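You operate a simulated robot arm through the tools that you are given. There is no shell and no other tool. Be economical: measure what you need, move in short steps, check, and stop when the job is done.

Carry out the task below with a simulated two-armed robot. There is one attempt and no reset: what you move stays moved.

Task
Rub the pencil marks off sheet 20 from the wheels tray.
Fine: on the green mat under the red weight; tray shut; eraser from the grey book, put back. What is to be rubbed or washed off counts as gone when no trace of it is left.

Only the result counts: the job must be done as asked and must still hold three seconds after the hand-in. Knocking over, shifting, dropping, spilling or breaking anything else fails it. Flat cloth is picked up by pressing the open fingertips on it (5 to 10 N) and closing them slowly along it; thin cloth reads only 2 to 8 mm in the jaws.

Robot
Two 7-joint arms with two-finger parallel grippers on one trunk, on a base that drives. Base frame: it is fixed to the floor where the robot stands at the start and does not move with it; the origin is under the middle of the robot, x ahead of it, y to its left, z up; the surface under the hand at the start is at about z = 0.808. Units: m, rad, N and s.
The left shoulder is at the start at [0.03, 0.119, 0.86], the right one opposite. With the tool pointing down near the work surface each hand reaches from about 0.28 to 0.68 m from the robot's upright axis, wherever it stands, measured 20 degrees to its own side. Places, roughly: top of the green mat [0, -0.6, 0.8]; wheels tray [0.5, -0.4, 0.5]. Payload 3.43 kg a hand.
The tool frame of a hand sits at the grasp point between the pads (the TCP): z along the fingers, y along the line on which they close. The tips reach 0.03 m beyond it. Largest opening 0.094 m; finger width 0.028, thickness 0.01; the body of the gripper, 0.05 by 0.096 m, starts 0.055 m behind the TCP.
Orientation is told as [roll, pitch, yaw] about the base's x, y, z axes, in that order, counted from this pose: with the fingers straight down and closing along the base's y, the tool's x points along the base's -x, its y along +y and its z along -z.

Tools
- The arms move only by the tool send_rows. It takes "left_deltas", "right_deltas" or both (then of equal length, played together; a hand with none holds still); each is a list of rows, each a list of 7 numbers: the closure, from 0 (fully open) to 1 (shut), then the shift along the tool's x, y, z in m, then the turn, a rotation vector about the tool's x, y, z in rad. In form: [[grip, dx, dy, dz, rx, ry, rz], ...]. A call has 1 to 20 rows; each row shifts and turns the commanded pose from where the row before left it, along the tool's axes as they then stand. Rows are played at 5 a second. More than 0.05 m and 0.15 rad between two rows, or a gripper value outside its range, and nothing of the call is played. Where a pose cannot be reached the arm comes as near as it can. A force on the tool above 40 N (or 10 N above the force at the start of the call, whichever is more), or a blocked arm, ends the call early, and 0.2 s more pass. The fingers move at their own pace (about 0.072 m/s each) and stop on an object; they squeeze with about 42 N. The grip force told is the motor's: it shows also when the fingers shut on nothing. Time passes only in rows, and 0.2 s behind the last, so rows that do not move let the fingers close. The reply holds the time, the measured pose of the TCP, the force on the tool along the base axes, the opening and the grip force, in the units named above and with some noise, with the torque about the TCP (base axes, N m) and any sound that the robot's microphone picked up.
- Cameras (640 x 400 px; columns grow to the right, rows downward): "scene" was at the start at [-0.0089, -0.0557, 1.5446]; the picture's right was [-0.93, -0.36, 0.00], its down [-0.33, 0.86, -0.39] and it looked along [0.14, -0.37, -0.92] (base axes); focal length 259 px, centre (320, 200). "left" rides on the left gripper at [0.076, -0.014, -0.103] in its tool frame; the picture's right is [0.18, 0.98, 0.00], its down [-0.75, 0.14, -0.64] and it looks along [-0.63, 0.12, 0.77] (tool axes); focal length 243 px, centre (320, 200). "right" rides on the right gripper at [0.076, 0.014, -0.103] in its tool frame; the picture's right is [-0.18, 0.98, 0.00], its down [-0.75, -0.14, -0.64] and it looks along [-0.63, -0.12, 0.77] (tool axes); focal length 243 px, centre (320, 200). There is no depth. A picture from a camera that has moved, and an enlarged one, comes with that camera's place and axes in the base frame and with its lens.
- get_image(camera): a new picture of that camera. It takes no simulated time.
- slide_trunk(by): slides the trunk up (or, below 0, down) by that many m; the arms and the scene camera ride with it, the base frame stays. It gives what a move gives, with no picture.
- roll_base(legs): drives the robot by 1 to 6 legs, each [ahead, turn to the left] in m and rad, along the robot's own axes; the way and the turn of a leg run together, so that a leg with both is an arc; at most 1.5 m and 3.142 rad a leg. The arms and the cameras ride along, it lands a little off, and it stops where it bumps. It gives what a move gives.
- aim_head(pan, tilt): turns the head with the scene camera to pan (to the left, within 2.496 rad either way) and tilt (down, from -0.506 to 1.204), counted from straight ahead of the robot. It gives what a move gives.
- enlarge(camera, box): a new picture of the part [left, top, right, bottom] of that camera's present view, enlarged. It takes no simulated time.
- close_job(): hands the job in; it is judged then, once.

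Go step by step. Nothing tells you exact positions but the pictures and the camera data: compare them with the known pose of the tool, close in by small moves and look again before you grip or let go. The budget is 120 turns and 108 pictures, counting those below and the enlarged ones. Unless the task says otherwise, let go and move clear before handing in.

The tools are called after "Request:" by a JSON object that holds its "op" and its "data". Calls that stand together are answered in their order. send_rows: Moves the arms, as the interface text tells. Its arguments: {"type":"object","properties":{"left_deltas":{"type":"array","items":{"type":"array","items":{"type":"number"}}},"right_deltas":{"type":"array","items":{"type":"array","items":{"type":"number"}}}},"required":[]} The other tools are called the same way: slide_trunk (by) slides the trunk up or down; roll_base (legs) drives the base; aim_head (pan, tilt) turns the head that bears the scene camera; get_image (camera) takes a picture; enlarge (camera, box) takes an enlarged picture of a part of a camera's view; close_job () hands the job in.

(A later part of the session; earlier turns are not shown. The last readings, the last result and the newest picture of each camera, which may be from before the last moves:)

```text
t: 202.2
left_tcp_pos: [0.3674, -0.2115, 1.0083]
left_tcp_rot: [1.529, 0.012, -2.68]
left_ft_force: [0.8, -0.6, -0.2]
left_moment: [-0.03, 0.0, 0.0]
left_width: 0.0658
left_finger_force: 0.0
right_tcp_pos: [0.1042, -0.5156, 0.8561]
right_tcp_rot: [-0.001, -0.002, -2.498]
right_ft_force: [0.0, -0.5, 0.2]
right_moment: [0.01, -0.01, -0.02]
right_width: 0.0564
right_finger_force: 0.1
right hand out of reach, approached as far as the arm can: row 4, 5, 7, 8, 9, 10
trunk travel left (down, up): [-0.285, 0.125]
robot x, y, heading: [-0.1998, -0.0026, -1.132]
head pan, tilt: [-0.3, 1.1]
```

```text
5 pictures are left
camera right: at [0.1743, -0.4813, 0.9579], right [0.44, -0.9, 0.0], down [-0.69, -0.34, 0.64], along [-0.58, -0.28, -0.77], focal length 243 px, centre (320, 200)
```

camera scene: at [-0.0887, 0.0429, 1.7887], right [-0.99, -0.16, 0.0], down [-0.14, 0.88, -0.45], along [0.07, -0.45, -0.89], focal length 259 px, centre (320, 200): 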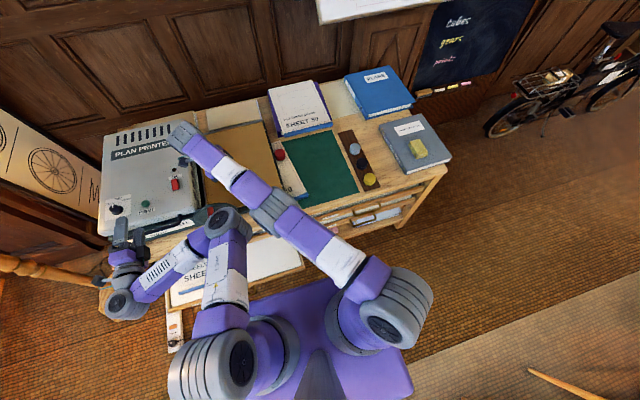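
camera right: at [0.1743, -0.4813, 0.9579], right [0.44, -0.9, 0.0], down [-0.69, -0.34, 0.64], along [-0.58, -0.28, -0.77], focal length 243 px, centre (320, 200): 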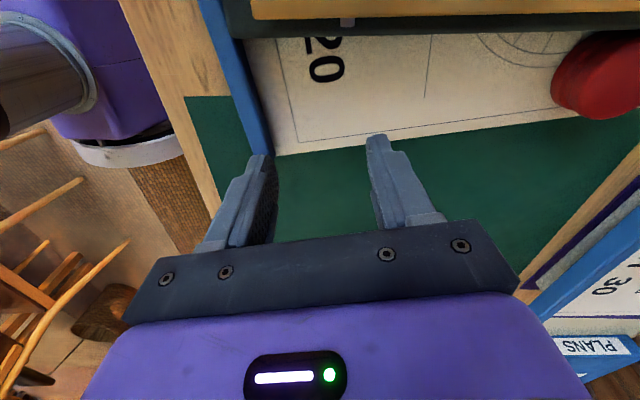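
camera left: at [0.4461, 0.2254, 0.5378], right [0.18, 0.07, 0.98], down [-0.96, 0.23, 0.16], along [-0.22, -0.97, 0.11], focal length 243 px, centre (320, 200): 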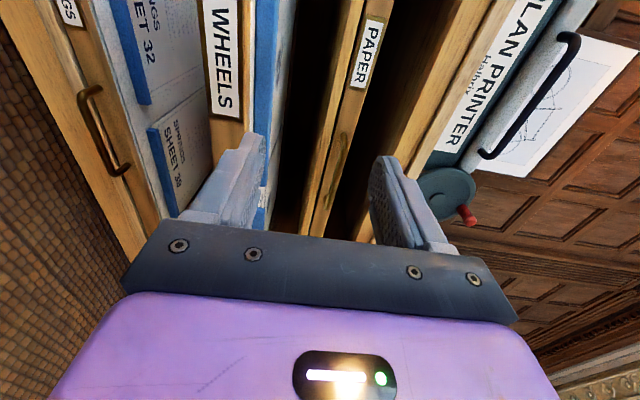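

I see the strip end at (0.055, -0.475). I align with it, go down and grip it.

Request:
{"op": "send_rows", "data": {"right_deltas": [[0.4, 0.006, -0.03, 0, 0, 0, 0.073], [0.4, 0.0067, -0.03, 0, 0, 0, 0], [0.4, 0, 0, 0.03, 0, 0, 0], [0.4, 0, 0, 0.024, 0, 0, 0], [0.4, 0, 0, 0.004, 0, 0, 0], [0.4, 0, 0, 0.003, 0, 0, 0]]}}

Request:
{"op": "get_image", "data": {"camera": "right"}}

```text
t: 203.2
left_tcp_pos: [0.3681, -0.2122, 1.0094]
left_tcp_rot: [1.529, 0.013, -2.68]
left_ft_force: [1.3, -1.1, -0.3]
left_moment: [-0.01, 0.02, 0.02]
left_width: 0.0654
left_finger_force: 0.1
right_tcp_pos: [0.1171, -0.4949, 0.8098]
right_tcp_rot: [0.015, 0.003, -2.571]
right_ft_force: [-5.2, 6.0, 17.0]
right_moment: [0.71, 0.56, 0.01]
right_width: 0.0605
right_finger_force: 3.9
right hand out of reach, approached as far as the arm can: row 1, 2, 4
trunk travel left (down, up): [-0.285, 0.125]
robot x, y, heading: [-0.1995, 0.0003, -1.132]
head pan, tilt: [-0.3, 1.1]
stopped in row 4 (right hand): the force on the tool passed its limit at 56 N (the readings are from after the stop); the commanded pose is now the measured one
```

```text
4 pictures are left
camera right: at [0.1882, -0.4642, 0.9115], right [0.38, -0.93, 0.01], down [-0.72, -0.28, 0.64], along [-0.59, -0.25, -0.77], focal length 243 px, centre (320, 200)
```

right: 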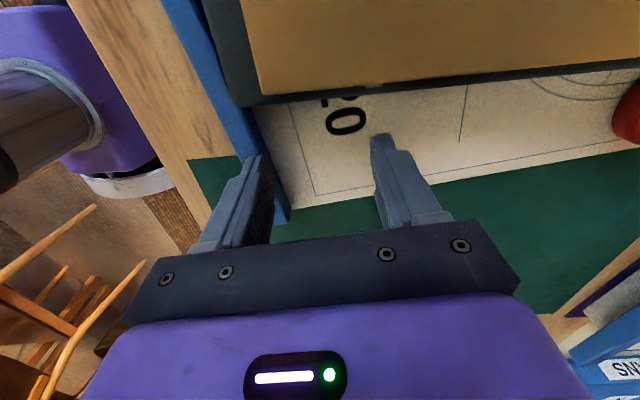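

The rear finger stood on the strip; the hand must come about 5 cm nearer. I raise it, back the base, and descend again.

Request:
{"op": "send_rows", "data": {"right_deltas": [[0.4, 0, 0, -0.025, 0, 0, 0], [0.4, 0, 0, -0.01, 0, 0, 0]]}}

Request:
{"op": "roll_base", "data": {"legs": [[-0.047, 0]]}}

Request:
{"op": "send_rows", "data": {"right_deltas": [[0.4, -0.01, 0, 0.02, 0, 0, 0]]}}

```text
t: 203.8
left_tcp_pos: [0.3679, -0.2134, 1.0068]
left_tcp_rot: [1.529, 0.014, -2.68]
left_ft_force: [0.4, -0.5, 0.1]
left_moment: [0.0, -0.01, -0.03]
left_width: 0.0657
left_finger_force: 0.0
right_tcp_pos: [0.1174, -0.4933, 0.8413]
right_tcp_rot: [0.016, 0.004, -2.571]
right_ft_force: [-0.8, 0.0, 0.0]
right_moment: [0.01, -0.01, -0.01]
right_width: 0.0565
right_finger_force: 0.1
trunk travel left (down, up): [-0.285, 0.125]
robot x, y, heading: [-0.2025, 0.0036, -1.13]
head pan, tilt: [-0.3, 1.1]
```

```text
t: 204.7
left_tcp_pos: [0.3467, -0.169, 1.0088]
left_tcp_rot: [1.53, 0.012, -2.683]
left_ft_force: [-1.2, -0.2, 0.8]
left_moment: [0.02, 0.03, -0.01]
left_width: 0.0658
left_finger_force: 0.0
right_tcp_pos: [0.0974, -0.4507, 0.8421]
right_tcp_rot: [0.017, 0.002, -2.572]
right_ft_force: [0.9, -0.7, -0.2]
right_moment: [0.0, -0.02, 0.0]
right_width: 0.0562
right_finger_force: 0.1
trunk travel left (down, up): [-0.285, 0.125]
robot x, y, heading: [-0.2188, 0.0397, -1.136]
head pan, tilt: [-0.3, 1.1]
```

```text
t: 205.1
left_tcp_pos: [0.3476, -0.172, 1.0088]
left_tcp_rot: [1.528, 0.013, -2.682]
left_ft_force: [0.2, -0.3, -0.9]
left_moment: [0.02, 0.04, 0.01]
left_width: 0.0659
left_finger_force: 0.0
right_tcp_pos: [0.0877, -0.4578, 0.8198]
right_tcp_rot: [0.017, 0.004, -2.571]
right_ft_force: [0.9, -0.9, -0.3]
right_moment: [0.03, 0.0, -0.01]
right_width: 0.0565
right_finger_force: 0.2
trunk travel left (down, up): [-0.285, 0.125]
robot x, y, heading: [-0.2177, 0.0426, -1.134]
head pan, tilt: [-0.3, 1.1]
```

Request:
{"op": "send_rows", "data": {"right_deltas": [[0.4, 0, 0, 0.012, 0, 0, 0], [0.4, 0, 0, 0.008, 0, 0, 0], [0.4, 0, 0, 0.004, 0, 0, 0], [0.4, 0, 0, 0.002, 0, 0, 0]]}}

Request:
{"op": "send_rows", "data": {"right_deltas": [[0.6, 0, 0, 0, 0, 0, 0], [0.8, 0, 0, 0, 0, 0, 0], [1, 0, 0, 0, 0, 0, 0], [1, 0, 0, 0, 0, 0, 0], [1, 0, 0, 0, 0, 0, 0]]}}

```text
t: 206.1
left_tcp_pos: [0.3481, -0.1695, 1.0072]
left_tcp_rot: [1.528, 0.012, -2.681]
left_ft_force: [0.5, -0.2, 0.0]
left_moment: [0.0, -0.01, 0.01]
left_width: 0.0656
left_finger_force: 0.0
right_tcp_pos: [0.0897, -0.4593, 0.7952]
right_tcp_rot: [0.015, 0.004, -2.571]
right_ft_force: [0.6, -0.5, 0.5]
right_moment: [-0.03, -0.05, 0.0]
right_width: 0.0565
right_finger_force: 0.0
trunk travel left (down, up): [-0.285, 0.125]
robot x, y, heading: [-0.2165, 0.0422, -1.132]
head pan, tilt: [-0.3, 1.1]
```

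```text
t: 207.3
left_tcp_pos: [0.3488, -0.1698, 1.0086]
left_tcp_rot: [1.528, 0.012, -2.681]
left_ft_force: [0.1, -0.4, -0.1]
left_moment: [0.01, -0.01, 0.01]
left_width: 0.0658
left_finger_force: 0.0
right_tcp_pos: [0.0895, -0.458, 0.7955]
right_tcp_rot: [0.016, 0.004, -2.568]
right_ft_force: [3.4, -0.8, 0.8]
right_moment: [0.17, 0.18, 0.62]
right_width: 0.0143
right_finger_force: 41.9
trunk travel left (down, up): [-0.285, 0.125]
robot x, y, heading: [-0.2194, 0.0416, -1.129]
head pan, tilt: [-0.3, 1.1]
```

The strip is gripped. I slide the sheet, weight and all, back to the right and straighten it.

Request:
{"op": "send_rows", "data": {"right_deltas": [[1, 0, 0, -0.0015, 0, 0, 0], [1, -0.02, -0.003, 0, 0, 0, 0.01], [1, -0.0245, -0.0042, 0, 0, 0, 0.015], [1, -0.0245, -0.0042, 0, 0, 0, 0.015], [1, -0.0245, -0.0042, 0, 0, 0, 0.015], [1, -0.0245, -0.0042, 0, 0, 0, 0.015], [1, -0.0245, -0.0042, 0, 0, 0, 0.015], [1, -0.0245, -0.0045, 0, 0, 0, 0.015]]}}

Request:
{"op": "enlarge", "data": {"camera": "scene", "box": [160, 100, 400, 250]}}

```text
t: 209.1
left_tcp_pos: [0.3475, -0.1713, 1.0089]
left_tcp_rot: [1.529, 0.012, -2.682]
left_ft_force: [-0.2, -0.9, 0.2]
left_moment: [0.02, -0.05, 0.0]
left_width: 0.0657
left_finger_force: 0.0
right_tcp_pos: [-0.0711, -0.5179, 0.7964]
right_tcp_rot: [0.015, 0.006, -2.672]
right_ft_force: [-0.1, -0.7, -1.1]
right_moment: [0.04, 0.24, 0.04]
right_width: 0.0143
right_finger_force: 41.9
trunk travel left (down, up): [-0.285, 0.125]
robot x, y, heading: [-0.2208, 0.0407, -1.132]
head pan, tilt: [-0.3, 1.1]
```

```text
2.67 times, centred on (280, 175) of scene
camera zoom: at [-0.2241, 0.0054, 1.7087], right [-0.99, -0.14, 0.0], down [-0.12, 0.88, -0.45], along [0.06, -0.45, -0.89], focal length 691 px, centre (427, 267)
```

zoom: 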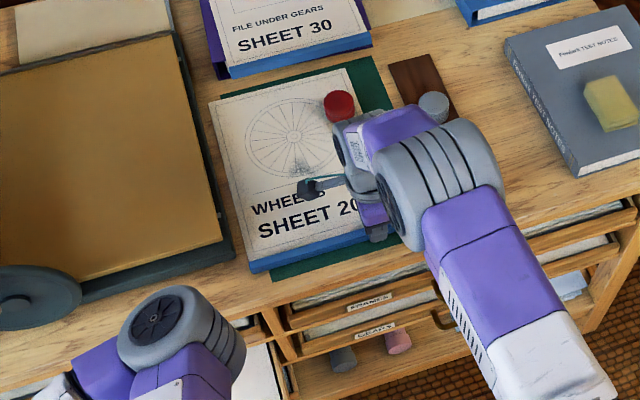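

The sheet is back and nearly straight, with the mark faint. I release the strip, move the base a little forward and go back for the eraser.

Request:
{"op": "send_rows", "data": {"right_deltas": [[1, 0, 0, 0.001, 0, 0, 0], [0.7, 0, 0, 0, 0, 0, 0], [0.4, 0, 0, 0, 0, 0, 0], [0.4, 0, 0, -0.03, 0, 0, 0], [0.4, 0, 0, -0.04, 0, 0, 0.117]]}}

Request:
{"op": "roll_base", "data": {"legs": [[0.06, 0]]}}

```text
t: 210.3
left_tcp_pos: [0.3468, -0.1703, 1.0076]
left_tcp_rot: [1.529, 0.011, -2.682]
left_ft_force: [-0.3, -0.8, -0.1]
left_moment: [0.0, -0.05, 0.02]
left_width: 0.0658
left_finger_force: 0.0
right_tcp_pos: [-0.0731, -0.516, 0.8662]
right_tcp_rot: [0.014, 0.008, -2.787]
right_ft_force: [-0.4, 0.0, 1.1]
right_moment: [-0.02, 0.02, 0.03]
right_width: 0.0563
right_finger_force: 0.0
trunk travel left (down, up): [-0.285, 0.125]
robot x, y, heading: [-0.2153, 0.0431, -1.128]
head pan, tilt: [-0.3, 1.1]
```

```text
t: 211.2
left_tcp_pos: [0.3746, -0.2254, 1.0076]
left_tcp_rot: [1.526, 0.012, -2.681]
left_ft_force: [0.4, 0.2, 0.6]
left_moment: [-0.04, -0.02, -0.01]
left_width: 0.0656
left_finger_force: 0.0
right_tcp_pos: [-0.0471, -0.5699, 0.8652]
right_tcp_rot: [0.014, 0.007, -2.785]
right_ft_force: [0.4, 0.4, 0.2]
right_moment: [0.02, 0.05, -0.02]
right_width: 0.0565
right_finger_force: 0.0
trunk travel left (down, up): [-0.285, 0.125]
robot x, y, heading: [-0.1954, -0.0132, -1.134]
head pan, tilt: [-0.3, 1.1]
```

Request:
{"op": "send_rows", "data": {"right_deltas": [[0.4, -0.0367, 0.028, 0, 0, 0, 0], [0.4, -0.0367, 0.0279, 0, 0, 0, 0], [0.4, 0, 0, 0.03, 0, 0, 0], [0.4, 0, 0, 0.02, 0, 0, 0]]}}

```text
t: 212.2
left_tcp_pos: [0.3734, -0.223, 1.0073]
left_tcp_rot: [1.529, 0.012, -2.68]
left_ft_force: [-0.6, 0.3, -0.9]
left_moment: [0.01, -0.01, 0.04]
left_width: 0.0658
left_finger_force: 0.0
right_tcp_pos: [-0.0957, -0.6499, 0.8159]
right_tcp_rot: [0.013, 0.005, -2.787]
right_ft_force: [0.8, -1.1, -1.0]
right_moment: [-0.02, 0.03, 0.0]
right_width: 0.0562
right_finger_force: 0.1
trunk travel left (down, up): [-0.285, 0.125]
robot x, y, heading: [-0.1945, -0.0132, -1.129]
head pan, tilt: [-0.3, 1.1]
```

Request:
{"op": "send_rows", "data": {"right_deltas": [[0.4, 0, 0, 0.012, 0, 0, 0], [0.4, 0, 0, 0.005, 0, 0, 0], [0.6, 0, 0, 0, 0, 0, 0], [0.8, 0, 0, 0, 0, 0, 0], [1, 0, 0, 0, 0, 0, 0], [1, 0, 0, 0, 0, 0, 0], [1, 0, 0, 0, 0, 0, 0]]}}

Request:
{"op": "send_rows", "data": {"right_deltas": [[1, 0, 0, -0.03, 0, 0, 0], [1, 0, 0, -0.03, 0, 0.145, 0], [1, 0, 0, 0, 0, 0.145, 0]]}}

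```text
t: 213.8
left_tcp_pos: [0.3735, -0.2233, 1.0082]
left_tcp_rot: [1.528, 0.012, -2.681]
left_ft_force: [1.4, -0.2, -0.6]
left_moment: [-0.01, 0.0, 0.02]
left_width: 0.0659
left_finger_force: 0.0
right_tcp_pos: [-0.0964, -0.6492, 0.7992]
right_tcp_rot: [0.014, 0.005, -2.786]
right_ft_force: [-0.2, -0.2, 0.7]
right_moment: [-0.02, 0.01, 0.04]
right_width: 0.0247
right_finger_force: 41.6
trunk travel left (down, up): [-0.285, 0.125]
robot x, y, heading: [-0.1955, -0.0128, -1.134]
head pan, tilt: [-0.3, 1.1]
```

```text
t: 214.7
left_tcp_pos: [0.3724, -0.2229, 1.0083]
left_tcp_rot: [1.531, 0.013, -2.682]
left_ft_force: [1.0, -0.2, -0.3]
left_moment: [0.03, 0.0, 0.01]
left_width: 0.0657
left_finger_force: 0.0
right_tcp_pos: [-0.0957, -0.6492, 0.8593]
right_tcp_rot: [0.016, 0.3, -2.781]
right_ft_force: [0.1, 0.2, 0.0]
right_moment: [-0.02, -0.01, -0.03]
right_width: 0.0245
right_finger_force: 42.1
trunk travel left (down, up): [-0.285, 0.125]
robot x, y, heading: [-0.1916, -0.0122, -1.128]
head pan, tilt: [-0.3, 1.1]
```

Request:
{"op": "send_rows", "data": {"right_deltas": [[1, 0.0318, 0.014, 0.0099, 0, 0, 0], [1, 0.0318, 0.014, 0.0099, 0, 0, 0], [1, 0.0421, 0.012, -0.0235, 0, 0, 0]]}}

Request:
{"op": "enlarge", "data": {"camera": "right", "box": [160, 0, 480, 200]}}

```text
t: 215.4
left_tcp_pos: [0.3737, -0.2221, 1.0075]
left_tcp_rot: [1.529, 0.013, -2.682]
left_ft_force: [-0.4, -0.2, 0.0]
left_moment: [-0.02, 0.01, -0.01]
left_width: 0.0656
left_finger_force: 0.1
right_tcp_pos: [0.0097, -0.6407, 0.8982]
right_tcp_rot: [0.013, 0.297, -2.783]
right_ft_force: [-0.1, 0.1, -0.4]
right_moment: [-0.02, -0.02, -0.01]
right_width: 0.0245
right_finger_force: 41.9
right hand out of reach, approached as far as the arm can: row 3
trunk travel left (down, up): [-0.285, 0.125]
robot x, y, heading: [-0.1961, -0.012, -1.13]
head pan, tilt: [-0.3, 1.1]
```

```text
2.00 times, centred on (320, 100) of right
camera zoom: at [0.054, -0.6361, 1.0171], right [0.18, -0.98, -0.04], down [-0.9, -0.18, 0.39], along [-0.39, -0.03, -0.92], focal length 485 px, centre (320, 400)
```

zoom: 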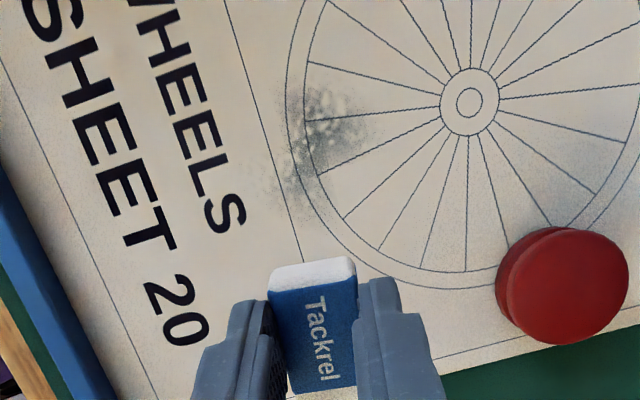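

Residual centre ≈ (0.075, -0.623), ±3 cm. I go to its left edge and find light contact.

Request:
{"op": "send_rows", "data": {"right_deltas": [[1, 0.0235, -0.0071, 0.0306, 0, 0, 0], [1, 0.0235, -0.0071, 0.0306, 0, 0, 0], [1, 0.0235, -0.0071, 0.0306, 0, 0, 0], [1, 0.0235, -0.0071, 0.0306, 0, 0, 0], [1, 0, 0, 0, 0, 0, 0]]}}

```text
t: 216.7
left_tcp_pos: [0.3735, -0.2231, 1.0086]
left_tcp_rot: [1.529, 0.014, -2.681]
left_ft_force: [0.2, 0.2, 0.1]
left_moment: [-0.03, 0.0, 0.0]
left_width: 0.0657
left_finger_force: 0.0
right_tcp_pos: [0.1059, -0.555, 0.8103]
right_tcp_rot: [0.014, 0.295, -2.781]
right_ft_force: [-0.3, -0.2, 0.6]
right_moment: [0.03, -0.03, 0.03]
right_width: 0.0246
right_finger_force: 42.1
right hand out of reach, approached as far as the arm can: row 2, 3, 4
trunk travel left (down, up): [-0.285, 0.125]
robot x, y, heading: [-0.1966, -0.0135, -1.134]
head pan, tilt: [-0.3, 1.1]
```

Request:
{"op": "send_rows", "data": {"right_deltas": [[1, 0.003, 0.0178, 0.0012, 0, 0, 0], [1, -0.0007, 0, 0.0022, 0, 0, 0], [1, 0, 0, 0, 0, 0, 0]]}}

```text
t: 217.4
left_tcp_pos: [0.3732, -0.2232, 1.0078]
left_tcp_rot: [1.528, 0.012, -2.681]
left_ft_force: [-0.6, -0.4, -1.0]
left_moment: [0.02, 0.04, -0.01]
left_width: 0.0659
left_finger_force: 0.1
right_tcp_pos: [0.1067, -0.5567, 0.8086]
right_tcp_rot: [0.014, 0.297, -2.782]
right_ft_force: [1.6, -0.4, 1.7]
right_moment: [-0.03, 0.08, -0.01]
right_width: 0.0247
right_finger_force: 41.7
right hand out of reach, approached as far as the arm can: row 1
trunk travel left (down, up): [-0.285, 0.125]
robot x, y, heading: [-0.1952, -0.0137, -1.129]
head pan, tilt: [-0.3, 1.1]
```

The arm is at its reach limit here. I lift, turn the base left a bit and lower the trunk, which brings the right shoulder nearer.

Request:
{"op": "send_rows", "data": {"right_deltas": [[1, 0.0118, -0.02, -0.0382, 0, 0, 0], [1, 0.0118, -0.02, -0.0382, 0, 0, 0]]}}

Request:
{"op": "roll_base", "data": {"legs": [[0, 0.3]]}}

Request:
{"op": "slide_trunk", "data": {"by": -0.06}}

```text
t: 218.1
left_tcp_pos: [0.3729, -0.2223, 1.009]
left_tcp_rot: [1.53, 0.013, -2.681]
left_ft_force: [0.6, 0.1, 0.1]
left_moment: [0.01, 0.0, 0.01]
left_width: 0.0659
left_finger_force: 0.1
right_tcp_pos: [0.0889, -0.5145, 0.8875]
right_tcp_rot: [0.019, 0.297, -2.781]
right_ft_force: [-0.3, 0.3, 0.7]
right_moment: [-0.03, -0.02, 0.02]
right_width: 0.0248
right_finger_force: 42.0
trunk travel left (down, up): [-0.285, 0.125]
robot x, y, heading: [-0.1938, -0.0101, -1.133]
head pan, tilt: [-0.3, 1.1]
```

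```text
t: 219.4
left_tcp_pos: [0.4116, -0.0466, 1.0076]
left_tcp_rot: [1.528, 0.012, -2.381]
left_ft_force: [1.2, -0.1, -0.3]
left_moment: [0.03, 0.02, 0.0]
left_width: 0.0661
left_finger_force: 0.0
right_tcp_pos: [0.2265, -0.4109, 0.8865]
right_tcp_rot: [0.015, 0.298, -2.484]
right_ft_force: [0.5, 0.2, -0.6]
right_moment: [-0.03, 0.0, 0.01]
right_width: 0.0245
right_finger_force: 41.8
trunk travel left (down, up): [-0.285, 0.125]
robot x, y, heading: [-0.1938, -0.0105, -0.834]
head pan, tilt: [-0.3, 1.1]
```

```text
t: 220.3
left_tcp_pos: [0.4106, -0.0454, 0.951]
left_tcp_rot: [1.531, 0.011, -2.384]
left_ft_force: [-0.1, -0.4, 0.3]
left_moment: [0.01, 0.02, -0.04]
left_width: 0.0659
left_finger_force: 0.1
right_tcp_pos: [0.2305, -0.4081, 0.8399]
right_tcp_rot: [0.026, 0.311, -2.478]
right_ft_force: [-3.8, 10.1, 17.4]
right_moment: [0.05, 0.53, -0.26]
right_width: 0.0247
right_finger_force: 42.0
trunk travel left (down, up): [-0.228, 0.182]
robot x, y, heading: [-0.1943, -0.0109, -0.835]
head pan, tilt: [-0.3, 1.1]
stopped: the force on the tool passed its limit at 57 N (the readings are from after the stop); the commanded pose is now the measured one
```

The eraser touched the cutter board; I lift at once and go back to the mark.

Request:
{"op": "send_rows", "data": {"right_deltas": [[1, 0.0153, 0, -0.0472, 0, 0, 0], [1, -0.0373, 0.0077, -0.012, 0, 0, 0], [1, -0.0373, 0.0077, -0.012, 0, 0, 0], [1, -0.0373, 0.0077, -0.012, 0, 0, 0], [1, -0.0373, 0.0077, -0.012, 0, 0, 0], [1, -0.0373, 0.0077, -0.012, 0, 0, 0], [1, -0.0118, 0, 0.0367, 0, 0, 0], [1, -0.0112, 0, 0.035, 0, 0, 0], [1, 0, 0, 0, 0, 0, 0]]}}

```text
t: 222.3
left_tcp_pos: [0.4109, -0.0469, 0.9518]
left_tcp_rot: [1.53, 0.014, -2.382]
left_ft_force: [0.9, 1.4, 0.3]
left_moment: [-0.01, -0.01, 0.0]
left_width: 0.0659
left_finger_force: 0.0
right_tcp_pos: [0.1, -0.5618, 0.8127]
right_tcp_rot: [0.028, 0.309, -2.481]
right_ft_force: [-0.3, -0.5, -0.1]
right_moment: [-0.03, -0.03, 0.02]
right_width: 0.0249
right_finger_force: 41.8
trunk travel left (down, up): [-0.228, 0.182]
robot x, y, heading: [-0.1921, -0.0103, -0.832]
head pan, tilt: [-0.3, 1.1]
```

Request:
{"op": "send_rows", "data": {"right_deltas": [[1, -0.0009, 0, 0.0029, 0, 0, 0], [1, -0.0006, 0, 0.0019, 0, 0, 0], [1, -0.0038, 0.035, -0.0003, 0, 0, 0], [1, -0.0038, 0.035, -0.0003, 0, 0, 0], [1, -0.0038, -0.035, -0.0022, 0, 0, 0], [1, -0.0038, -0.035, -0.0022, 0, 0, 0]]}}

```text
t: 223.2
left_tcp_pos: [0.4106, -0.0469, 0.9509]
left_tcp_rot: [1.529, 0.011, -2.384]
left_ft_force: [0.2, -0.2, 0.9]
left_moment: [0.01, 0.0, 0.01]
left_width: 0.0657
left_finger_force: 0.1
right_tcp_pos: [0.1118, -0.5851, 0.7968]
right_tcp_rot: [-0.047, 0.314, -2.499]
right_ft_force: [-3.9, 3.9, 10.3]
right_moment: [-0.03, 0.05, -0.03]
right_width: 0.0248
right_finger_force: 41.9
right hand out of reach, approached as far as the arm can: row 4
trunk travel left (down, up): [-0.228, 0.182]
robot x, y, heading: [-0.1933, -0.0105, -0.835]
head pan, tilt: [-0.3, 1.1]
stopped in row 4 (right hand): the force on the tool passed its limit at 160 N (the readings are from after the stop); the commanded pose is now the measured one
```

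A spike at the reach limit. I lift, bring the base closer, and look at the sheet.

Request:
{"op": "send_rows", "data": {"right_deltas": [[1, 0.0153, 0, -0.0472, 0, 0, 0], [1, 0.0153, 0, -0.0472, 0, 0, 0]]}}

Request:
{"op": "roll_base", "data": {"legs": [[0.06, 0]]}}

Request:
{"op": "send_rows", "data": {"right_deltas": [[1, -0.038, -0.012, -0.012, 0, 0, 0], [1, -0.038, -0.012, -0.012, 0, 0, 0]]}}

Request:
{"op": "enlarge", "data": {"camera": "right", "box": [120, 0, 520, 240]}}

```text
t: 223.8
left_tcp_pos: [0.4118, -0.0472, 0.9506]
left_tcp_rot: [1.529, 0.011, -2.384]
left_ft_force: [0.1, -0.6, -0.6]
left_moment: [0.01, 0.0, -0.01]
left_width: 0.0659
left_finger_force: 0.2
right_tcp_pos: [0.1151, -0.59, 0.8916]
right_tcp_rot: [-0.046, 0.312, -2.499]
right_ft_force: [0.1, 1.4, 0.2]
right_moment: [-0.01, -0.02, 0.03]
right_width: 0.0245
right_finger_force: 42.2
trunk travel left (down, up): [-0.228, 0.182]
robot x, y, heading: [-0.1953, -0.0125, -0.834]
head pan, tilt: [-0.3, 1.1]
```

```text
t: 224.8
left_tcp_pos: [0.4509, -0.0918, 0.9507]
left_tcp_rot: [1.53, 0.012, -2.383]
left_ft_force: [0.8, -0.1, -0.1]
left_moment: [-0.02, -0.02, 0.01]
left_width: 0.0659
left_finger_force: 0.1
right_tcp_pos: [0.1555, -0.6354, 0.8926]
right_tcp_rot: [-0.047, 0.311, -2.498]
right_ft_force: [0.5, -0.9, 0.2]
right_moment: [0.03, -0.01, 0.03]
right_width: 0.0244
right_finger_force: 42.2
trunk travel left (down, up): [-0.228, 0.182]
robot x, y, heading: [-0.1559, -0.0563, -0.831]
head pan, tilt: [-0.3, 1.1]
```

```text
t: 225.4
left_tcp_pos: [0.451, -0.0923, 0.9506]
left_tcp_rot: [1.53, 0.01, -2.383]
left_ft_force: [-0.5, 0.4, -0.2]
left_moment: [0.01, -0.01, 0.0]
left_width: 0.0658
left_finger_force: 0.1
right_tcp_pos: [0.0755, -0.6653, 0.8937]
right_tcp_rot: [-0.044, 0.313, -2.497]
right_ft_force: [-0.5, 0.3, 0.0]
right_moment: [0.04, 0.0, 0.0]
right_width: 0.0246
right_finger_force: 42.0
trunk travel left (down, up): [-0.228, 0.182]
robot x, y, heading: [-0.1539, -0.0539, -0.833]
head pan, tilt: [-0.3, 1.1]
```

```text
1.60 times, centred on (320, 120) of right
camera zoom: at [0.1193, -0.6545, 1.0139], right [0.46, -0.88, -0.1], down [-0.8, -0.46, 0.38], along [-0.38, -0.1, -0.92], focal length 388 px, centre (320, 328)
```

zoom: 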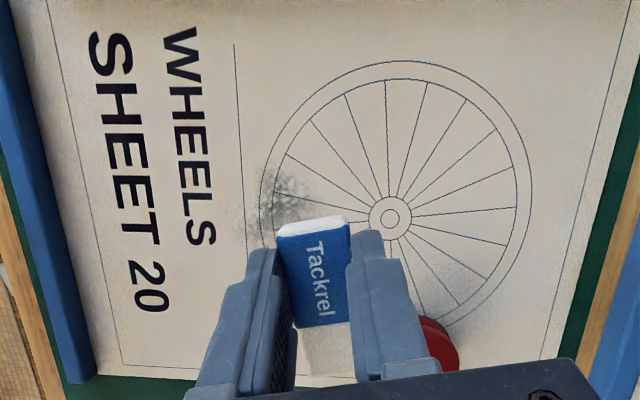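

The sheet is intact and straight with only a faint patch left around (0.079, -0.620). I level the roll and go to its edge.

Request:
{"op": "send_rows", "data": {"right_deltas": [[1, 0, 0, 0, -0.045, 0, 0], [1, 0.0134, -0.0173, 0.0261, 0, 0, 0], [1, 0.0134, -0.0173, 0.0261, 0, 0, 0], [1, 0.0134, -0.0173, 0.0261, 0, 0, 0], [1, 0.0134, -0.0173, 0.0261, 0, 0, 0], [1, -0.0006, 0, 0.0019, 0, 0, 0], [1, 0, 0, 0, 0, 0, 0]]}}

```text
t: 227.0
left_tcp_pos: [0.4513, -0.0918, 0.9509]
left_tcp_rot: [1.528, 0.012, -2.382]
left_ft_force: [-1.1, 0.9, 0.4]
left_moment: [-0.01, -0.04, -0.02]
left_width: 0.066
left_finger_force: 0.1
right_tcp_pos: [0.1024, -0.5596, 0.808]
right_tcp_rot: [0.001, 0.311, -2.498]
right_ft_force: [0.2, 0.0, -0.5]
right_moment: [-0.03, -0.02, -0.02]
right_width: 0.0248
right_finger_force: 42.4
trunk travel left (down, up): [-0.228, 0.182]
robot x, y, heading: [-0.1545, -0.0567, -0.827]
head pan, tilt: [-0.3, 1.1]
```

Request:
{"op": "send_rows", "data": {"right_deltas": [[1, -0.0006, 0, 0.0019, 0, 0, 0], [1, -0.0036, 0.035, -0.0012, 0, 0, 0], [1, -0.0036, 0.035, -0.0012, 0, 0, 0], [1, -0.0036, -0.035, -0.0012, 0, 0, 0], [1, -0.0036, -0.035, -0.0012, 0, 0, 0]]}}

```text
t: 228.2
left_tcp_pos: [0.4507, -0.0907, 0.9506]
left_tcp_rot: [1.53, 0.014, -2.381]
left_ft_force: [1.0, -0.5, -0.4]
left_moment: [0.01, -0.02, 0.01]
left_width: 0.0659
left_finger_force: 0.1
right_tcp_pos: [0.0897, -0.5686, 0.8065]
right_tcp_rot: [0.0, 0.314, -2.499]
right_ft_force: [-0.6, 0.3, -1.1]
right_moment: [-0.02, 0.04, 0.02]
right_width: 0.0245
right_finger_force: 42.1
trunk travel left (down, up): [-0.228, 0.182]
robot x, y, heading: [-0.1534, -0.0547, -0.834]
head pan, tilt: [-0.3, 1.1]
```

Request:
{"op": "send_rows", "data": {"right_deltas": [[1, 0.0137, 0, 0.0062, 0, 0, 0], [1, 0, 0, 0, 0, 0, 0]]}}

```text
t: 228.8
left_tcp_pos: [0.4513, -0.0928, 0.9502]
left_tcp_rot: [1.528, 0.014, -2.383]
left_ft_force: [-0.6, -0.4, -0.5]
left_moment: [-0.03, 0.0, 0.02]
left_width: 0.0655
left_finger_force: 0.0
right_tcp_pos: [0.1026, -0.56, 0.8034]
right_tcp_rot: [0.0, 0.312, -2.498]
right_ft_force: [-0.1, 0.1, -1.3]
right_moment: [0.04, -0.01, 0.04]
right_width: 0.0247
right_finger_force: 42.1
trunk travel left (down, up): [-0.228, 0.182]
robot x, y, heading: [-0.1528, -0.0548, -0.837]
head pan, tilt: [-0.3, 1.1]
```

Request:
{"op": "send_rows", "data": {"right_deltas": [[1, -0.0003, 0, 0.00095, 0, 0, 0], [1, -0.0003, 0, 0.00095, 0, 0, 0], [1, -0.0003, 0, 0.00095, 0, 0, 0], [1, -0.0003, 0, 0.00095, 0, 0, 0], [1, 0, 0, 0, 0, 0, 0]]}}

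```text
t: 230.0
left_tcp_pos: [0.4518, -0.0908, 0.9508]
left_tcp_rot: [1.529, 0.015, -2.383]
left_ft_force: [0.3, 0.4, 0.6]
left_moment: [0.02, -0.02, -0.01]
left_width: 0.0656
left_finger_force: 0.1
right_tcp_pos: [0.1014, -0.5593, 0.8012]
right_tcp_rot: [0.001, 0.314, -2.5]
right_ft_force: [0.4, -0.6, -0.4]
right_moment: [0.0, -0.02, -0.01]
right_width: 0.0244
right_finger_force: 41.8
trunk travel left (down, up): [-0.228, 0.182]
robot x, y, heading: [-0.1531, -0.0569, -0.835]
head pan, tilt: [-0.3, 1.1]
```

Request:
{"op": "send_rows", "data": {"right_deltas": [[1, -0.0006, 0, 0.0019, 0, 0, 0], [1, 0, 0, 0, 0, 0, 0]]}}

```text
t: 230.6
left_tcp_pos: [0.4505, -0.0909, 0.9505]
left_tcp_rot: [1.528, 0.01, -2.383]
left_ft_force: [-0.9, 0.7, 0.3]
left_moment: [-0.01, -0.01, 0.02]
left_width: 0.0656
left_finger_force: 0.1
right_tcp_pos: [0.1007, -0.5591, 0.8001]
right_tcp_rot: [0.0, 0.313, -2.5]
right_ft_force: [0.8, 0.5, -0.4]
right_moment: [0.02, 0.01, -0.03]
right_width: 0.0247
right_finger_force: 41.9
trunk travel left (down, up): [-0.228, 0.182]
robot x, y, heading: [-0.1536, -0.0536, -0.839]
head pan, tilt: [-0.3, 1.1]
```

Request:
{"op": "send_rows", "data": {"right_deltas": [[1, -0.0002, 0.035, 0.0005, 0, 0, 0], [1, -0.0002, 0.035, 0.0005, 0, 0, 0], [1, -0.0002, -0.035, 0.0005, 0, 0, 0], [1, -0.0002, -0.035, 0.0005, 0, 0, 0], [1, -0.0038, 0.035, -0.0007, 0, 0, 0], [1, -0.0038, 0.035, -0.0007, 0, 0, 0], [1, -0.0036, -0.035, -0.0012, 0, 0, 0], [1, -0.0036, -0.035, -0.0012, 0, 0, 0]]}}

```text
t: 232.4
left_tcp_pos: [0.452, -0.0925, 0.95]
left_tcp_rot: [1.529, 0.012, -2.383]
left_ft_force: [-0.5, 0.6, 0.0]
left_moment: [0.0, -0.04, 0.01]
left_width: 0.066
left_finger_force: 0.0
right_tcp_pos: [0.0895, -0.5685, 0.7967]
right_tcp_rot: [0.0, 0.311, -2.496]
right_ft_force: [-2.2, -0.1, 1.4]
right_moment: [-0.04, 0.12, 0.02]
right_width: 0.0246
right_finger_force: 42.3
trunk travel left (down, up): [-0.228, 0.182]
robot x, y, heading: [-0.1541, -0.0539, -0.838]
head pan, tilt: [-0.3, 1.1]
```

Light contact now (about 2 N at z 0.797). I run the full zigzag across the patch.

Request:
{"op": "send_rows", "data": {"right_deltas": [[1, 0.0141, 0, 0.0053, 0, 0, 0], [1, -0.0036, 0.035, -0.0012, 0, 0, 0], [1, -0.0036, 0.035, -0.0012, 0, 0, 0], [1, -0.0036, -0.035, -0.0012, 0, 0, 0], [1, -0.0036, -0.035, -0.0012, 0, 0, 0], [1, -0.0036, 0.035, -0.0012, 0, 0, 0], [1, -0.0036, 0.035, -0.0012, 0, 0, 0], [1, -0.0036, -0.035, -0.0012, 0, 0, 0], [1, -0.0036, -0.035, -0.0012, 0, 0, 0], [1, -0.0036, 0.035, -0.0012, 0, 0, 0], [1, -0.0036, 0.035, -0.0012, 0, 0, 0], [1, -0.0036, -0.035, -0.0012, 0, 0, 0], [1, -0.0036, -0.035, -0.0012, 0, 0, 0], [1, -0.0036, 0.035, -0.0012, 0, 0, 0], [1, -0.0036, 0.035, -0.0012, 0, 0, 0], [1, -0.0036, -0.035, -0.0012, 0, 0, 0], [1, -0.0036, -0.035, -0.0012, 0, 0, 0], [1, -0.0036, 0.035, -0.0012, 0, 0, 0], [1, -0.0036, 0.035, -0.0012, 0, 0, 0]]}}

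Request:
{"op": "send_rows", "data": {"right_deltas": [[1, 0.0036, -0.035, 0.0012, 0, 0, 0], [1, 0.0036, -0.035, 0.0012, 0, 0, 0], [1, 0.0036, 0.035, 0.0012, 0, 0, 0], [1, 0.0036, 0.035, 0.0012, 0, 0, 0], [1, 0.0036, -0.035, 0.0012, 0, 0, 0], [1, 0.0036, -0.035, 0.0012, 0, 0, 0], [1, 0.0036, 0.035, 0.0012, 0, 0, 0], [1, 0.0036, 0.035, 0.0012, 0, 0, 0], [1, 0.0036, -0.035, 0.0012, 0, 0, 0], [1, 0.0036, -0.035, 0.0012, 0, 0, 0], [1, 0.0036, 0.035, 0.0012, 0, 0, 0], [1, 0.0036, 0.035, 0.0012, 0, 0, 0], [1, 0.0036, -0.035, 0.0012, 0, 0, 0], [1, 0.0036, -0.035, 0.0012, 0, 0, 0], [1, 0.0036, 0.035, 0.0012, 0, 0, 0], [1, 0.0036, 0.035, 0.0012, 0, 0, 0], [1, 0.0036, -0.035, 0.0012, 0, 0, 0], [1, 0.0036, -0.035, 0.0012, 0, 0, 0]]}}

Request:
{"op": "send_rows", "data": {"right_deltas": [[1, 0.0153, 0, -0.0472, 0, 0, 0], [1, 0.0153, 0, -0.0472, 0, 0, 0], [1, -0.046, 0.01, -0.015, 0, 0, 0], [1, -0.046, 0.01, -0.015, 0, 0, 0]]}}

Request:
{"op": "get_image", "data": {"camera": "right"}}

```text
t: 236.4
left_tcp_pos: [0.4506, -0.0918, 0.9509]
left_tcp_rot: [1.53, 0.013, -2.381]
left_ft_force: [-0.1, -0.5, 0.3]
left_moment: [0.0, 0.01, 0.02]
left_width: 0.0659
left_finger_force: 0.1
right_tcp_pos: [0.0896, -0.6562, 0.7979]
right_tcp_rot: [-0.001, 0.314, -2.5]
right_ft_force: [-0.5, 3.0, 3.0]
right_moment: [0.0, 0.09, -0.08]
right_width: 0.0246
right_finger_force: 42.4
trunk travel left (down, up): [-0.228, 0.182]
robot x, y, heading: [-0.1504, -0.0563, -0.827]
head pan, tilt: [-0.3, 1.1]
```

```text
t: 240.2
left_tcp_pos: [0.4504, -0.0913, 0.9517]
left_tcp_rot: [1.529, 0.011, -2.382]
left_ft_force: [0.3, 0.3, -0.3]
left_moment: [-0.03, -0.01, -0.04]
left_width: 0.0659
left_finger_force: 0.1
right_tcp_pos: [0.1018, -0.5592, 0.7958]
right_tcp_rot: [0.005, 0.313, -2.498]
right_ft_force: [1.3, -5.0, 13.4]
right_moment: [-0.18, 0.08, 0.0]
right_width: 0.0246
right_finger_force: 42.0
trunk travel left (down, up): [-0.228, 0.182]
robot x, y, heading: [-0.1516, -0.0508, -0.833]
head pan, tilt: [-0.3, 1.1]
```

```text
t: 241.2
left_tcp_pos: [0.4508, -0.0901, 0.9513]
left_tcp_rot: [1.531, 0.013, -2.384]
left_ft_force: [0.3, 0.2, -0.2]
left_moment: [0.03, 0.0, -0.02]
left_width: 0.0661
left_finger_force: 0.0
right_tcp_pos: [0.0349, -0.6344, 0.8946]
right_tcp_rot: [0.001, 0.312, -2.499]
right_ft_force: [0.1, -0.5, -1.1]
right_moment: [-0.02, -0.01, 0.0]
right_width: 0.0245
right_finger_force: 41.9
trunk travel left (down, up): [-0.228, 0.182]
robot x, y, heading: [-0.1562, -0.0538, -0.831]
head pan, tilt: [-0.3, 1.1]
```

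```text
0 pictures are left
camera right: at [0.0763, -0.6197, 1.0157], right [0.45, -0.89, -0.06], down [-0.82, -0.44, 0.38], along [-0.36, -0.12, -0.92], focal length 243 px, centre (320, 200)
```

right: 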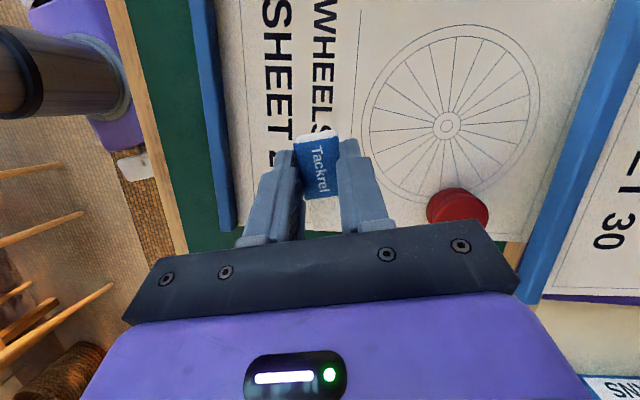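

No trace of pencil is visible any more. Pictures are used up, so from here I work by measured coordinates: first upright the hand, raise, and drive back in front of the book.

Request:
{"op": "send_rows", "data": {"right_deltas": [[1, 0, 0, 0, 0, -0.104, 0], [1, 0, 0, 0, 0, -0.104, 0], [1, 0, 0, 0, 0, -0.104, 0]]}}

Request:
{"op": "slide_trunk", "data": {"by": 0.17}}

Request:
{"op": "roll_base", "data": {"legs": [[-0.06, 0], [0, -1.67], [0.18, 0], [0, 1.4], [0.11, 0]]}}

Request:
{"op": "slide_trunk", "data": {"by": -0.12}}

```text
t: 242.0
left_tcp_pos: [0.4514, -0.0915, 0.95]
left_tcp_rot: [1.529, 0.012, -2.383]
left_ft_force: [0.1, 0.0, 0.2]
left_moment: [-0.01, 0.01, 0.0]
left_width: 0.0659
left_finger_force: 0.0
right_tcp_pos: [0.0359, -0.6319, 0.8942]
right_tcp_rot: [-0.001, -0.001, -2.499]
right_ft_force: [0.4, -0.4, 0.0]
right_moment: [0.0, 0.01, 0.0]
right_width: 0.0248
right_finger_force: 41.6
trunk travel left (down, up): [-0.228, 0.182]
robot x, y, heading: [-0.1588, -0.0518, -0.835]
head pan, tilt: [-0.3, 1.1]
```

```text
t: 243.9
left_tcp_pos: [0.4518, -0.0908, 1.1203]
left_tcp_rot: [1.528, 0.013, -2.381]
left_ft_force: [0.4, 0.0, -0.4]
left_moment: [0.03, -0.01, -0.01]
left_width: 0.0656
left_finger_force: 0.0
right_tcp_pos: [0.0347, -0.6323, 1.0656]
right_tcp_rot: [0.0, -0.001, -2.498]
right_ft_force: [-0.8, 0.0, -0.3]
right_moment: [-0.03, 0.03, -0.02]
right_width: 0.0247
right_finger_force: 42.1
trunk travel left (down, up): [-0.398, 0.012]
robot x, y, heading: [-0.1542, -0.0557, -0.833]
head pan, tilt: [-0.3, 1.1]
```

```text
t: 254.3
left_tcp_pos: [0.2757, -0.4215, 1.1197]
left_tcp_rot: [1.53, 0.013, -2.668]
left_ft_force: [-0.1, -0.1, 0.7]
left_moment: [-0.03, 0.02, 0.03]
left_width: 0.0658
left_finger_force: 0.1
right_tcp_pos: [-0.2773, -0.8231, 1.0659]
right_tcp_rot: [0.0, 0.0, -2.788]
right_ft_force: [-0.5, 0.0, -0.6]
right_moment: [0.03, 0.04, 0.01]
right_width: 0.0243
right_finger_force: 41.9
trunk travel left (down, up): [-0.398, 0.012]
robot x, y, heading: [-0.2939, -0.2138, -1.12]
head pan, tilt: [-0.3, 1.1]
```

```text
t: 255.8
left_tcp_pos: [0.2752, -0.4214, 1.0008]
left_tcp_rot: [1.529, 0.012, -2.669]
left_ft_force: [0.0, 0.0, -0.2]
left_moment: [-0.01, -0.02, -0.02]
left_width: 0.0656
left_finger_force: 0.0
right_tcp_pos: [-0.2762, -0.8236, 0.9445]
right_tcp_rot: [0.0, 0.001, -2.785]
right_ft_force: [0.6, 0.3, -0.4]
right_moment: [0.02, 0.01, -0.01]
right_width: 0.0245
right_finger_force: 42.2
trunk travel left (down, up): [-0.278, 0.132]
robot x, y, heading: [-0.2983, -0.2176, -1.119]
head pan, tilt: [-0.3, 1.1]
```

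Request:
{"op": "send_rows", "data": {"right_deltas": [[1, -0.0268, 0.023, 0, 0, 0, 0], [1, -0.0267, 0.023, 0, 0, 0, 0], [1, 0, 0, 0.04, 0, 0, 0], [1, 0, 0, 0.04, 0, 0, 0], [1, 0, 0, 0.015, 0, 0, 0], [1, 0, 0, 0.003, 0, 0, 0], [1, 0, 0, 0.003, 0, 0, 0], [1, 0, 0, 0.002, 0, 0, 0], [1, 0, 0, 0, 0, 0, 0]]}}

```text
t: 257.8
left_tcp_pos: [0.2747, -0.4218, 0.9996]
left_tcp_rot: [1.528, 0.013, -2.669]
left_ft_force: [-0.8, -0.1, 0.6]
left_moment: [0.01, 0.0, 0.0]
left_width: 0.0656
left_finger_force: 0.1
right_tcp_pos: [-0.3105, -0.8842, 0.8428]
right_tcp_rot: [0.001, 0.0, -2.784]
right_ft_force: [0.0, 0.5, 0.6]
right_moment: [0.01, 0.0, -0.02]
right_width: 0.0247
right_finger_force: 41.8
trunk travel left (down, up): [-0.278, 0.132]
robot x, y, heading: [-0.2955, -0.2119, -1.122]
head pan, tilt: [-0.3, 1.1]
```

Request:
{"op": "send_rows", "data": {"right_deltas": [[1, 0, 0, 0.003, 0, 0, 0], [1, 0, 0, 0.003, 0, 0, 0], [1, 0, 0, 0.002, 0, 0, 0], [1, 0, 0, 0.002, 0, 0, 0], [1, 0, 0, 0.002, 0, 0, 0], [1, 0, 0, 0.0015, 0, 0, 0], [1, 0, 0, 0, 0, 0, 0]]}}

Request:
{"op": "send_rows", "data": {"right_deltas": [[0.8, 0, 0, 0, 0, 0, 0], [0.6, 0, 0, 0, 0, 0, 0], [0.4, 0, 0, 0, 0, 0, 0], [0.4, 0, 0, 0, 0, 0, 0], [0.4, 0, 0, -0.03, 0, 0, 0], [0.4, 0, 0, -0.04, 0, 0, 0], [0.4, 0, 0, -0.03, 0, 0, 0]]}}

```text
t: 259.4
left_tcp_pos: [0.2754, -0.4183, 1.0018]
left_tcp_rot: [1.53, 0.01, -2.668]
left_ft_force: [-0.4, -0.6, -0.8]
left_moment: [-0.04, 0.02, 0.01]
left_width: 0.0659
left_finger_force: 0.0
right_tcp_pos: [-0.3102, -0.8848, 0.8338]
right_tcp_rot: [0.009, -0.002, -2.786]
right_ft_force: [-1.8, 3.8, 34.0]
right_moment: [0.38, -0.28, 0.03]
right_width: 0.0246
right_finger_force: 41.8
trunk travel left (down, up): [-0.278, 0.132]
robot x, y, heading: [-0.2961, -0.2149, -1.118]
head pan, tilt: [-0.3, 1.1]
```

```text
t: 261.0
left_tcp_pos: [0.2758, -0.4209, 1.0012]
left_tcp_rot: [1.529, 0.013, -2.668]
left_ft_force: [-0.6, 0.4, 0.2]
left_moment: [0.0, -0.02, 0.0]
left_width: 0.0659
left_finger_force: 0.0
right_tcp_pos: [-0.3083, -0.8832, 0.929]
right_tcp_rot: [-0.001, 0.001, -2.783]
right_ft_force: [-0.5, 0.3, 0.2]
right_moment: [0.02, -0.02, -0.01]
right_width: 0.0564
right_finger_force: 0.1
trunk travel left (down, up): [-0.278, 0.132]
robot x, y, heading: [-0.297, -0.2121, -1.119]
head pan, tilt: [-0.3, 1.1]
```

The eraser is back on the book. I back the base and bring the right hand over the strip's right end to centre the sheet on the mat.

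Request:
{"op": "roll_base", "data": {"legs": [[-0.16, 0]]}}

Request:
{"op": "send_rows", "data": {"right_deltas": [[0.3, 0, 0, 0, 0, 0, -0.108], [0.3, 0.0398, -0.003, 0, 0, 0, 0], [0.3, 0.0398, -0.003, 0, 0, 0, 0], [0.3, 0.0398, -0.003, 0, 0, 0, 0], [0.3, 0.0398, -0.003, 0, 0, 0, 0], [0.3, 0.0398, -0.003, 0, 0, 0, 0], [0.3, 0.0398, -0.003, 0, 0, 0, 0], [0.3, 0.0398, -0.003, 0, 0, 0, 0], [0.3, 0.0398, -0.003, 0, 0, 0, 0]]}}

```text
t: 262.4
left_tcp_pos: [0.2046, -0.2755, 1.0006]
left_tcp_rot: [1.528, 0.014, -2.671]
left_ft_force: [-0.3, 0.3, -0.2]
left_moment: [0.0, -0.01, -0.03]
left_width: 0.0657
left_finger_force: 0.2
right_tcp_pos: [-0.3802, -0.7375, 0.9288]
right_tcp_rot: [-0.001, 0.0, -2.788]
right_ft_force: [-0.5, -0.3, 1.2]
right_moment: [-0.03, 0.0, -0.02]
right_width: 0.0564
right_finger_force: 0.0
trunk travel left (down, up): [-0.278, 0.132]
robot x, y, heading: [-0.3615, -0.072, -1.123]
head pan, tilt: [-0.3, 1.1]
```

```text
t: 264.4
left_tcp_pos: [0.2065, -0.2764, 1.0005]
left_tcp_rot: [1.528, 0.011, -2.671]
left_ft_force: [0.1, -0.2, 0.5]
left_moment: [-0.03, 0.0, 0.0]
left_width: 0.0658
left_finger_force: 0.0
right_tcp_pos: [-0.1047, -0.5737, 0.9302]
right_tcp_rot: [-0.001, -0.001, -2.68]
right_ft_force: [0.4, 0.2, -0.2]
right_moment: [-0.02, 0.02, -0.01]
right_width: 0.0658
right_finger_force: 0.2
trunk travel left (down, up): [-0.278, 0.132]
robot x, y, heading: [-0.3654, -0.0705, -1.116]
head pan, tilt: [-0.3, 1.1]
```

Request:
{"op": "send_rows", "data": {"right_deltas": [[0.3, 0.04, -0.002, 0, 0, 0, 0], [0.3, 0, 0, 0.04, 0, 0, 0], [0.3, 0, 0, 0.04, 0, 0, 0], [0.3, 0, 0, 0.035, 0, 0, 0], [0.3, 0, 0, 0.01, 0, 0, 0], [0.3, 0, 0, 0.005, 0, 0, 0], [0.3, 0, 0, 0.003, 0, 0, 0]]}}

```text
t: 266.0
left_tcp_pos: [0.2045, -0.2759, 0.9994]
left_tcp_rot: [1.53, 0.012, -2.67]
left_ft_force: [0.3, -0.4, 0.8]
left_moment: [0.0, 0.01, 0.0]
left_width: 0.0656
left_finger_force: 0.1
right_tcp_pos: [-0.0698, -0.5544, 0.7969]
right_tcp_rot: [-0.001, 0.0, -2.68]
right_ft_force: [0.5, 0.3, 0.2]
right_moment: [-0.02, -0.02, -0.03]
right_width: 0.0657
right_finger_force: 0.1
trunk travel left (down, up): [-0.278, 0.132]
robot x, y, heading: [-0.364, -0.0692, -1.124]
head pan, tilt: [-0.3, 1.1]
```

Clear of contact on both sides of the strip. I close, slide the sheet to the centred position, release and rise.

Request:
{"op": "send_rows", "data": {"right_deltas": [[0.5, 0, 0, 0, 0, 0, 0], [0.7, 0, 0, 0, 0, 0, 0], [0.85, 0, 0, 0, 0, 0, 0], [1, 0, 0, 0, 0, 0, 0], [1, 0, 0, 0, 0, 0, 0], [1, 0, 0, 0, 0, 0, 0]]}}

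Request:
{"op": "send_rows", "data": {"right_deltas": [[1, 0, 0, -0.001, 0, 0, 0], [1, -0.0116, -0.0098, 0, 0, 0, -0.006], [1, -0.0116, -0.0098, 0, 0, 0, -0.006], [1, -0.0116, -0.0098, 0, 0, 0, -0.006], [1, -0.0117, -0.01, 0, 0, 0, 0], [1, 0, 0, 0.001, 0, 0, 0], [1, 0, 0, 0, 0, 0, 0]]}}

Request:
{"op": "send_rows", "data": {"right_deltas": [[0.7, 0, 0, 0, 0, 0, 0], [0.4, 0, 0, 0, 0, 0, 0], [0.4, 0, 0, 0, 0, 0, 0], [0.4, 0, 0, -0.04, 0, 0, 0], [0.4, 0, 0, -0.04, 0, 0, 0], [0.4, 0, 0, -0.04, 0, 0, 0]]}}

```text
t: 267.4
left_tcp_pos: [0.2051, -0.2763, 1.0006]
left_tcp_rot: [1.529, 0.013, -2.671]
left_ft_force: [-0.7, 0.1, -0.4]
left_moment: [0.03, -0.02, -0.01]
left_width: 0.0657
left_finger_force: 0.2
right_tcp_pos: [-0.0707, -0.5543, 0.7954]
right_tcp_rot: [0.0, -0.001, -2.679]
right_ft_force: [-2.4, -1.2, 1.0]
right_moment: [0.04, -0.08, -0.75]
right_width: 0.0139
right_finger_force: 42.3
trunk travel left (down, up): [-0.278, 0.132]
robot x, y, heading: [-0.3666, -0.072, -1.122]
head pan, tilt: [-0.3, 1.1]
```

```text
t: 269.0
left_tcp_pos: [0.204, -0.2762, 1.0012]
left_tcp_rot: [1.529, 0.012, -2.669]
left_ft_force: [-0.2, 0.8, 0.3]
left_moment: [-0.01, 0.01, -0.03]
left_width: 0.0657
left_finger_force: 0.0
right_tcp_pos: [-0.128, -0.5387, 0.7958]
right_tcp_rot: [-0.001, 0.001, -2.66]
right_ft_force: [-0.5, 2.2, 1.5]
right_moment: [0.09, -0.09, 0.3]
right_width: 0.014
right_finger_force: 41.7
trunk travel left (down, up): [-0.278, 0.132]
robot x, y, heading: [-0.3626, -0.069, -1.117]
head pan, tilt: [-0.3, 1.1]
```

```text
t: 270.4
left_tcp_pos: [0.2059, -0.2756, 1.0005]
left_tcp_rot: [1.528, 0.013, -2.671]
left_ft_force: [0.6, -0.8, 0.8]
left_moment: [-0.02, 0.0, 0.0]
left_width: 0.0659
left_finger_force: 0.0
right_tcp_pos: [-0.1312, -0.5398, 0.9178]
right_tcp_rot: [-0.002, 0.0, -2.661]
right_ft_force: [0.3, 0.1, -0.5]
right_moment: [0.0, -0.02, -0.02]
right_width: 0.0563
right_finger_force: 0.0
trunk travel left (down, up): [-0.278, 0.132]
robot x, y, heading: [-0.363, -0.0707, -1.125]
head pan, tilt: [-0.3, 1.1]
```

The sheet is centred under the weight. Now the tray: I drive back left in front of it and lower the trunk.

Request:
{"op": "send_rows", "data": {"right_deltas": [[0.4, -0.04, 0, 0, 0, 0, 0], [0.4, -0.04, 0, 0, 0, 0, 0], [0.4, -0.04, 0, 0, 0, 0, 0], [0.4, -0.04, 0, 0, 0, 0, 0], [0.4, -0.04, -0.02, 0, 0, 0, 0]]}}

Request:
{"op": "roll_base", "data": {"legs": [[0, -1.142], [-0.5, 0], [0, 1.155]]}}

Request:
{"op": "slide_trunk", "data": {"by": -0.27}}

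```text
t: 271.6
left_tcp_pos: [0.2045, -0.2761, 1.0008]
left_tcp_rot: [1.528, 0.013, -2.669]
left_ft_force: [-0.2, 0.4, 0.2]
left_moment: [-0.02, 0.03, 0.0]
left_width: 0.0658
left_finger_force: 0.0
right_tcp_pos: [-0.3169, -0.614, 0.9168]
right_tcp_rot: [0.0, 0.0, -2.66]
right_ft_force: [0.7, 0.4, -0.3]
right_moment: [-0.01, -0.03, -0.02]
right_width: 0.0564
right_finger_force: 0.0
trunk travel left (down, up): [-0.278, 0.132]
robot x, y, heading: [-0.3646, -0.0697, -1.12]
head pan, tilt: [-0.3, 1.1]
```

```text
t: 280.3
left_tcp_pos: [0.5214, 0.0816, 1.0005]
left_tcp_rot: [1.529, 0.013, -2.697]
left_ft_force: [-0.1, -0.6, -0.6]
left_moment: [0.02, 0.02, 0.0]
left_width: 0.066
left_finger_force: 0.2
right_tcp_pos: [-0.009, -0.2434, 0.9174]
right_tcp_rot: [0.0, 0.001, -2.686]
right_ft_force: [0.1, 0.7, -0.3]
right_moment: [-0.03, 0.05, 0.02]
right_width: 0.0564
right_finger_force: 0.1
trunk travel left (down, up): [-0.278, 0.132]
robot x, y, heading: [-0.0434, 0.3012, -1.146]
head pan, tilt: [-0.3, 1.1]
```

```text
t: 283.1
left_tcp_pos: [0.522, 0.0811, 0.7304]
left_tcp_rot: [1.53, 0.012, -2.697]
left_ft_force: [0.8, 0.1, 0.7]
left_moment: [-0.03, 0.03, 0.02]
left_width: 0.0659
left_finger_force: 0.0
right_tcp_pos: [-0.0069, -0.2427, 0.6483]
right_tcp_rot: [-0.001, 0.001, -2.686]
right_ft_force: [0.2, -0.5, -0.4]
right_moment: [0.02, -0.04, 0.03]
right_width: 0.0565
right_finger_force: 0.1
trunk travel left (down, up): [-0.008, 0.402]
robot x, y, heading: [-0.0431, 0.3011, -1.147]
head pan, tilt: [-0.3, 1.1]
5 turns are left
```

Request:
{"op": "send_rows", "data": {"left_deltas": [[1, -0.02, 0, -0.03, 0, 0.044, 0], [1, -0.0325, -0.037, -0.0037, 0, 0, 0], [1, -0.0325, -0.037, -0.0037, 0, 0, 0], [1, -0.0325, -0.037, -0.0037, 0, 0, 0], [1, -0.0325, -0.037, -0.0037, 0, 0, 0], [1, -0.0325, -0.037, -0.0037, 0, 0, 0], [1, -0.0325, -0.037, -0.0037, 0, 0, 0], [1, -0.0325, -0.037, -0.0037, 0, 0, 0]]}}

```text
t: 284.9
left_tcp_pos: [0.278, 0.0151, 0.4661]
left_tcp_rot: [1.531, 0.017, -2.652]
left_ft_force: [-0.1, 0.3, -0.5]
left_moment: [-0.02, -0.02, 0.0]
left_width: 0.0
left_finger_force: 32.8
left hand out of reach, approached as far as the arm can: row 1
right_tcp_pos: [-0.0082, -0.2424, 0.6468]
right_tcp_rot: [0.001, 0.001, -2.686]
right_ft_force: [-0.4, 0.8, 1.0]
right_moment: [-0.01, 0.03, -0.02]
right_width: 0.0563
right_finger_force: 0.1
trunk travel left (down, up): [-0.008, 0.402]
robot x, y, heading: [-0.0404, 0.3036, -1.146]
head pan, tilt: [-0.3, 1.1]
4 turns are left
```

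Request:
{"op": "send_rows", "data": {"left_deltas": [[1, 0, 0.005, 0.018, 0, 0, 0], [1, 0, 0.0008, 0.018, 0, 0, 0], [1, 0, 0.0008, 0.018, 0, 0, 0], [1, 0, 0.0008, 0.018, 0, 0, 0], [1, 0, 0.0008, 0.018, 0, 0, 0], [1, 0, 0.0008, 0.018, 0, 0, 0], [1, 0, 0.0008, 0.018, 0, 0, 0], [1, 0, 0.0008, 0.018, 0, 0, 0], [1, 0, 0.0008, 0.018, 0, 0, 0], [1, 0, 0.0008, 0.018, 0, 0, 0], [1, 0, 0.0008, 0.018, 0, 0, 0], [1, 0, 0.0008, 0.012, 0, 0, 0], [1, 0, 0, 0.01, 0, 0, 0], [1, 0, 0, 0.01, 0, 0, 0]]}}

```text
t: 287.4
left_tcp_pos: [0.374, -0.1626, 0.4688]
left_tcp_rot: [1.529, 0.013, -2.651]
left_ft_force: [-4.1, 8.5, 3.2]
left_moment: [-0.14, -0.02, -0.12]
left_width: 0.0
left_finger_force: 33.0
right_tcp_pos: [-0.0079, -0.242, 0.6469]
right_tcp_rot: [0.0, 0.0, -2.687]
right_ft_force: [0.3, 0.0, 0.3]
right_moment: [-0.03, -0.03, -0.02]
right_width: 0.0564
right_finger_force: 0.1
trunk travel left (down, up): [-0.008, 0.402]
robot x, y, heading: [-0.0444, 0.3036, -1.147]
head pan, tilt: [-0.3, 1.1]
stopped in row 12 (left hand): the force on the tool passed its limit at 51 N (the readings are from after the stop); the commanded pose is now the measured one
3 turns are left
```

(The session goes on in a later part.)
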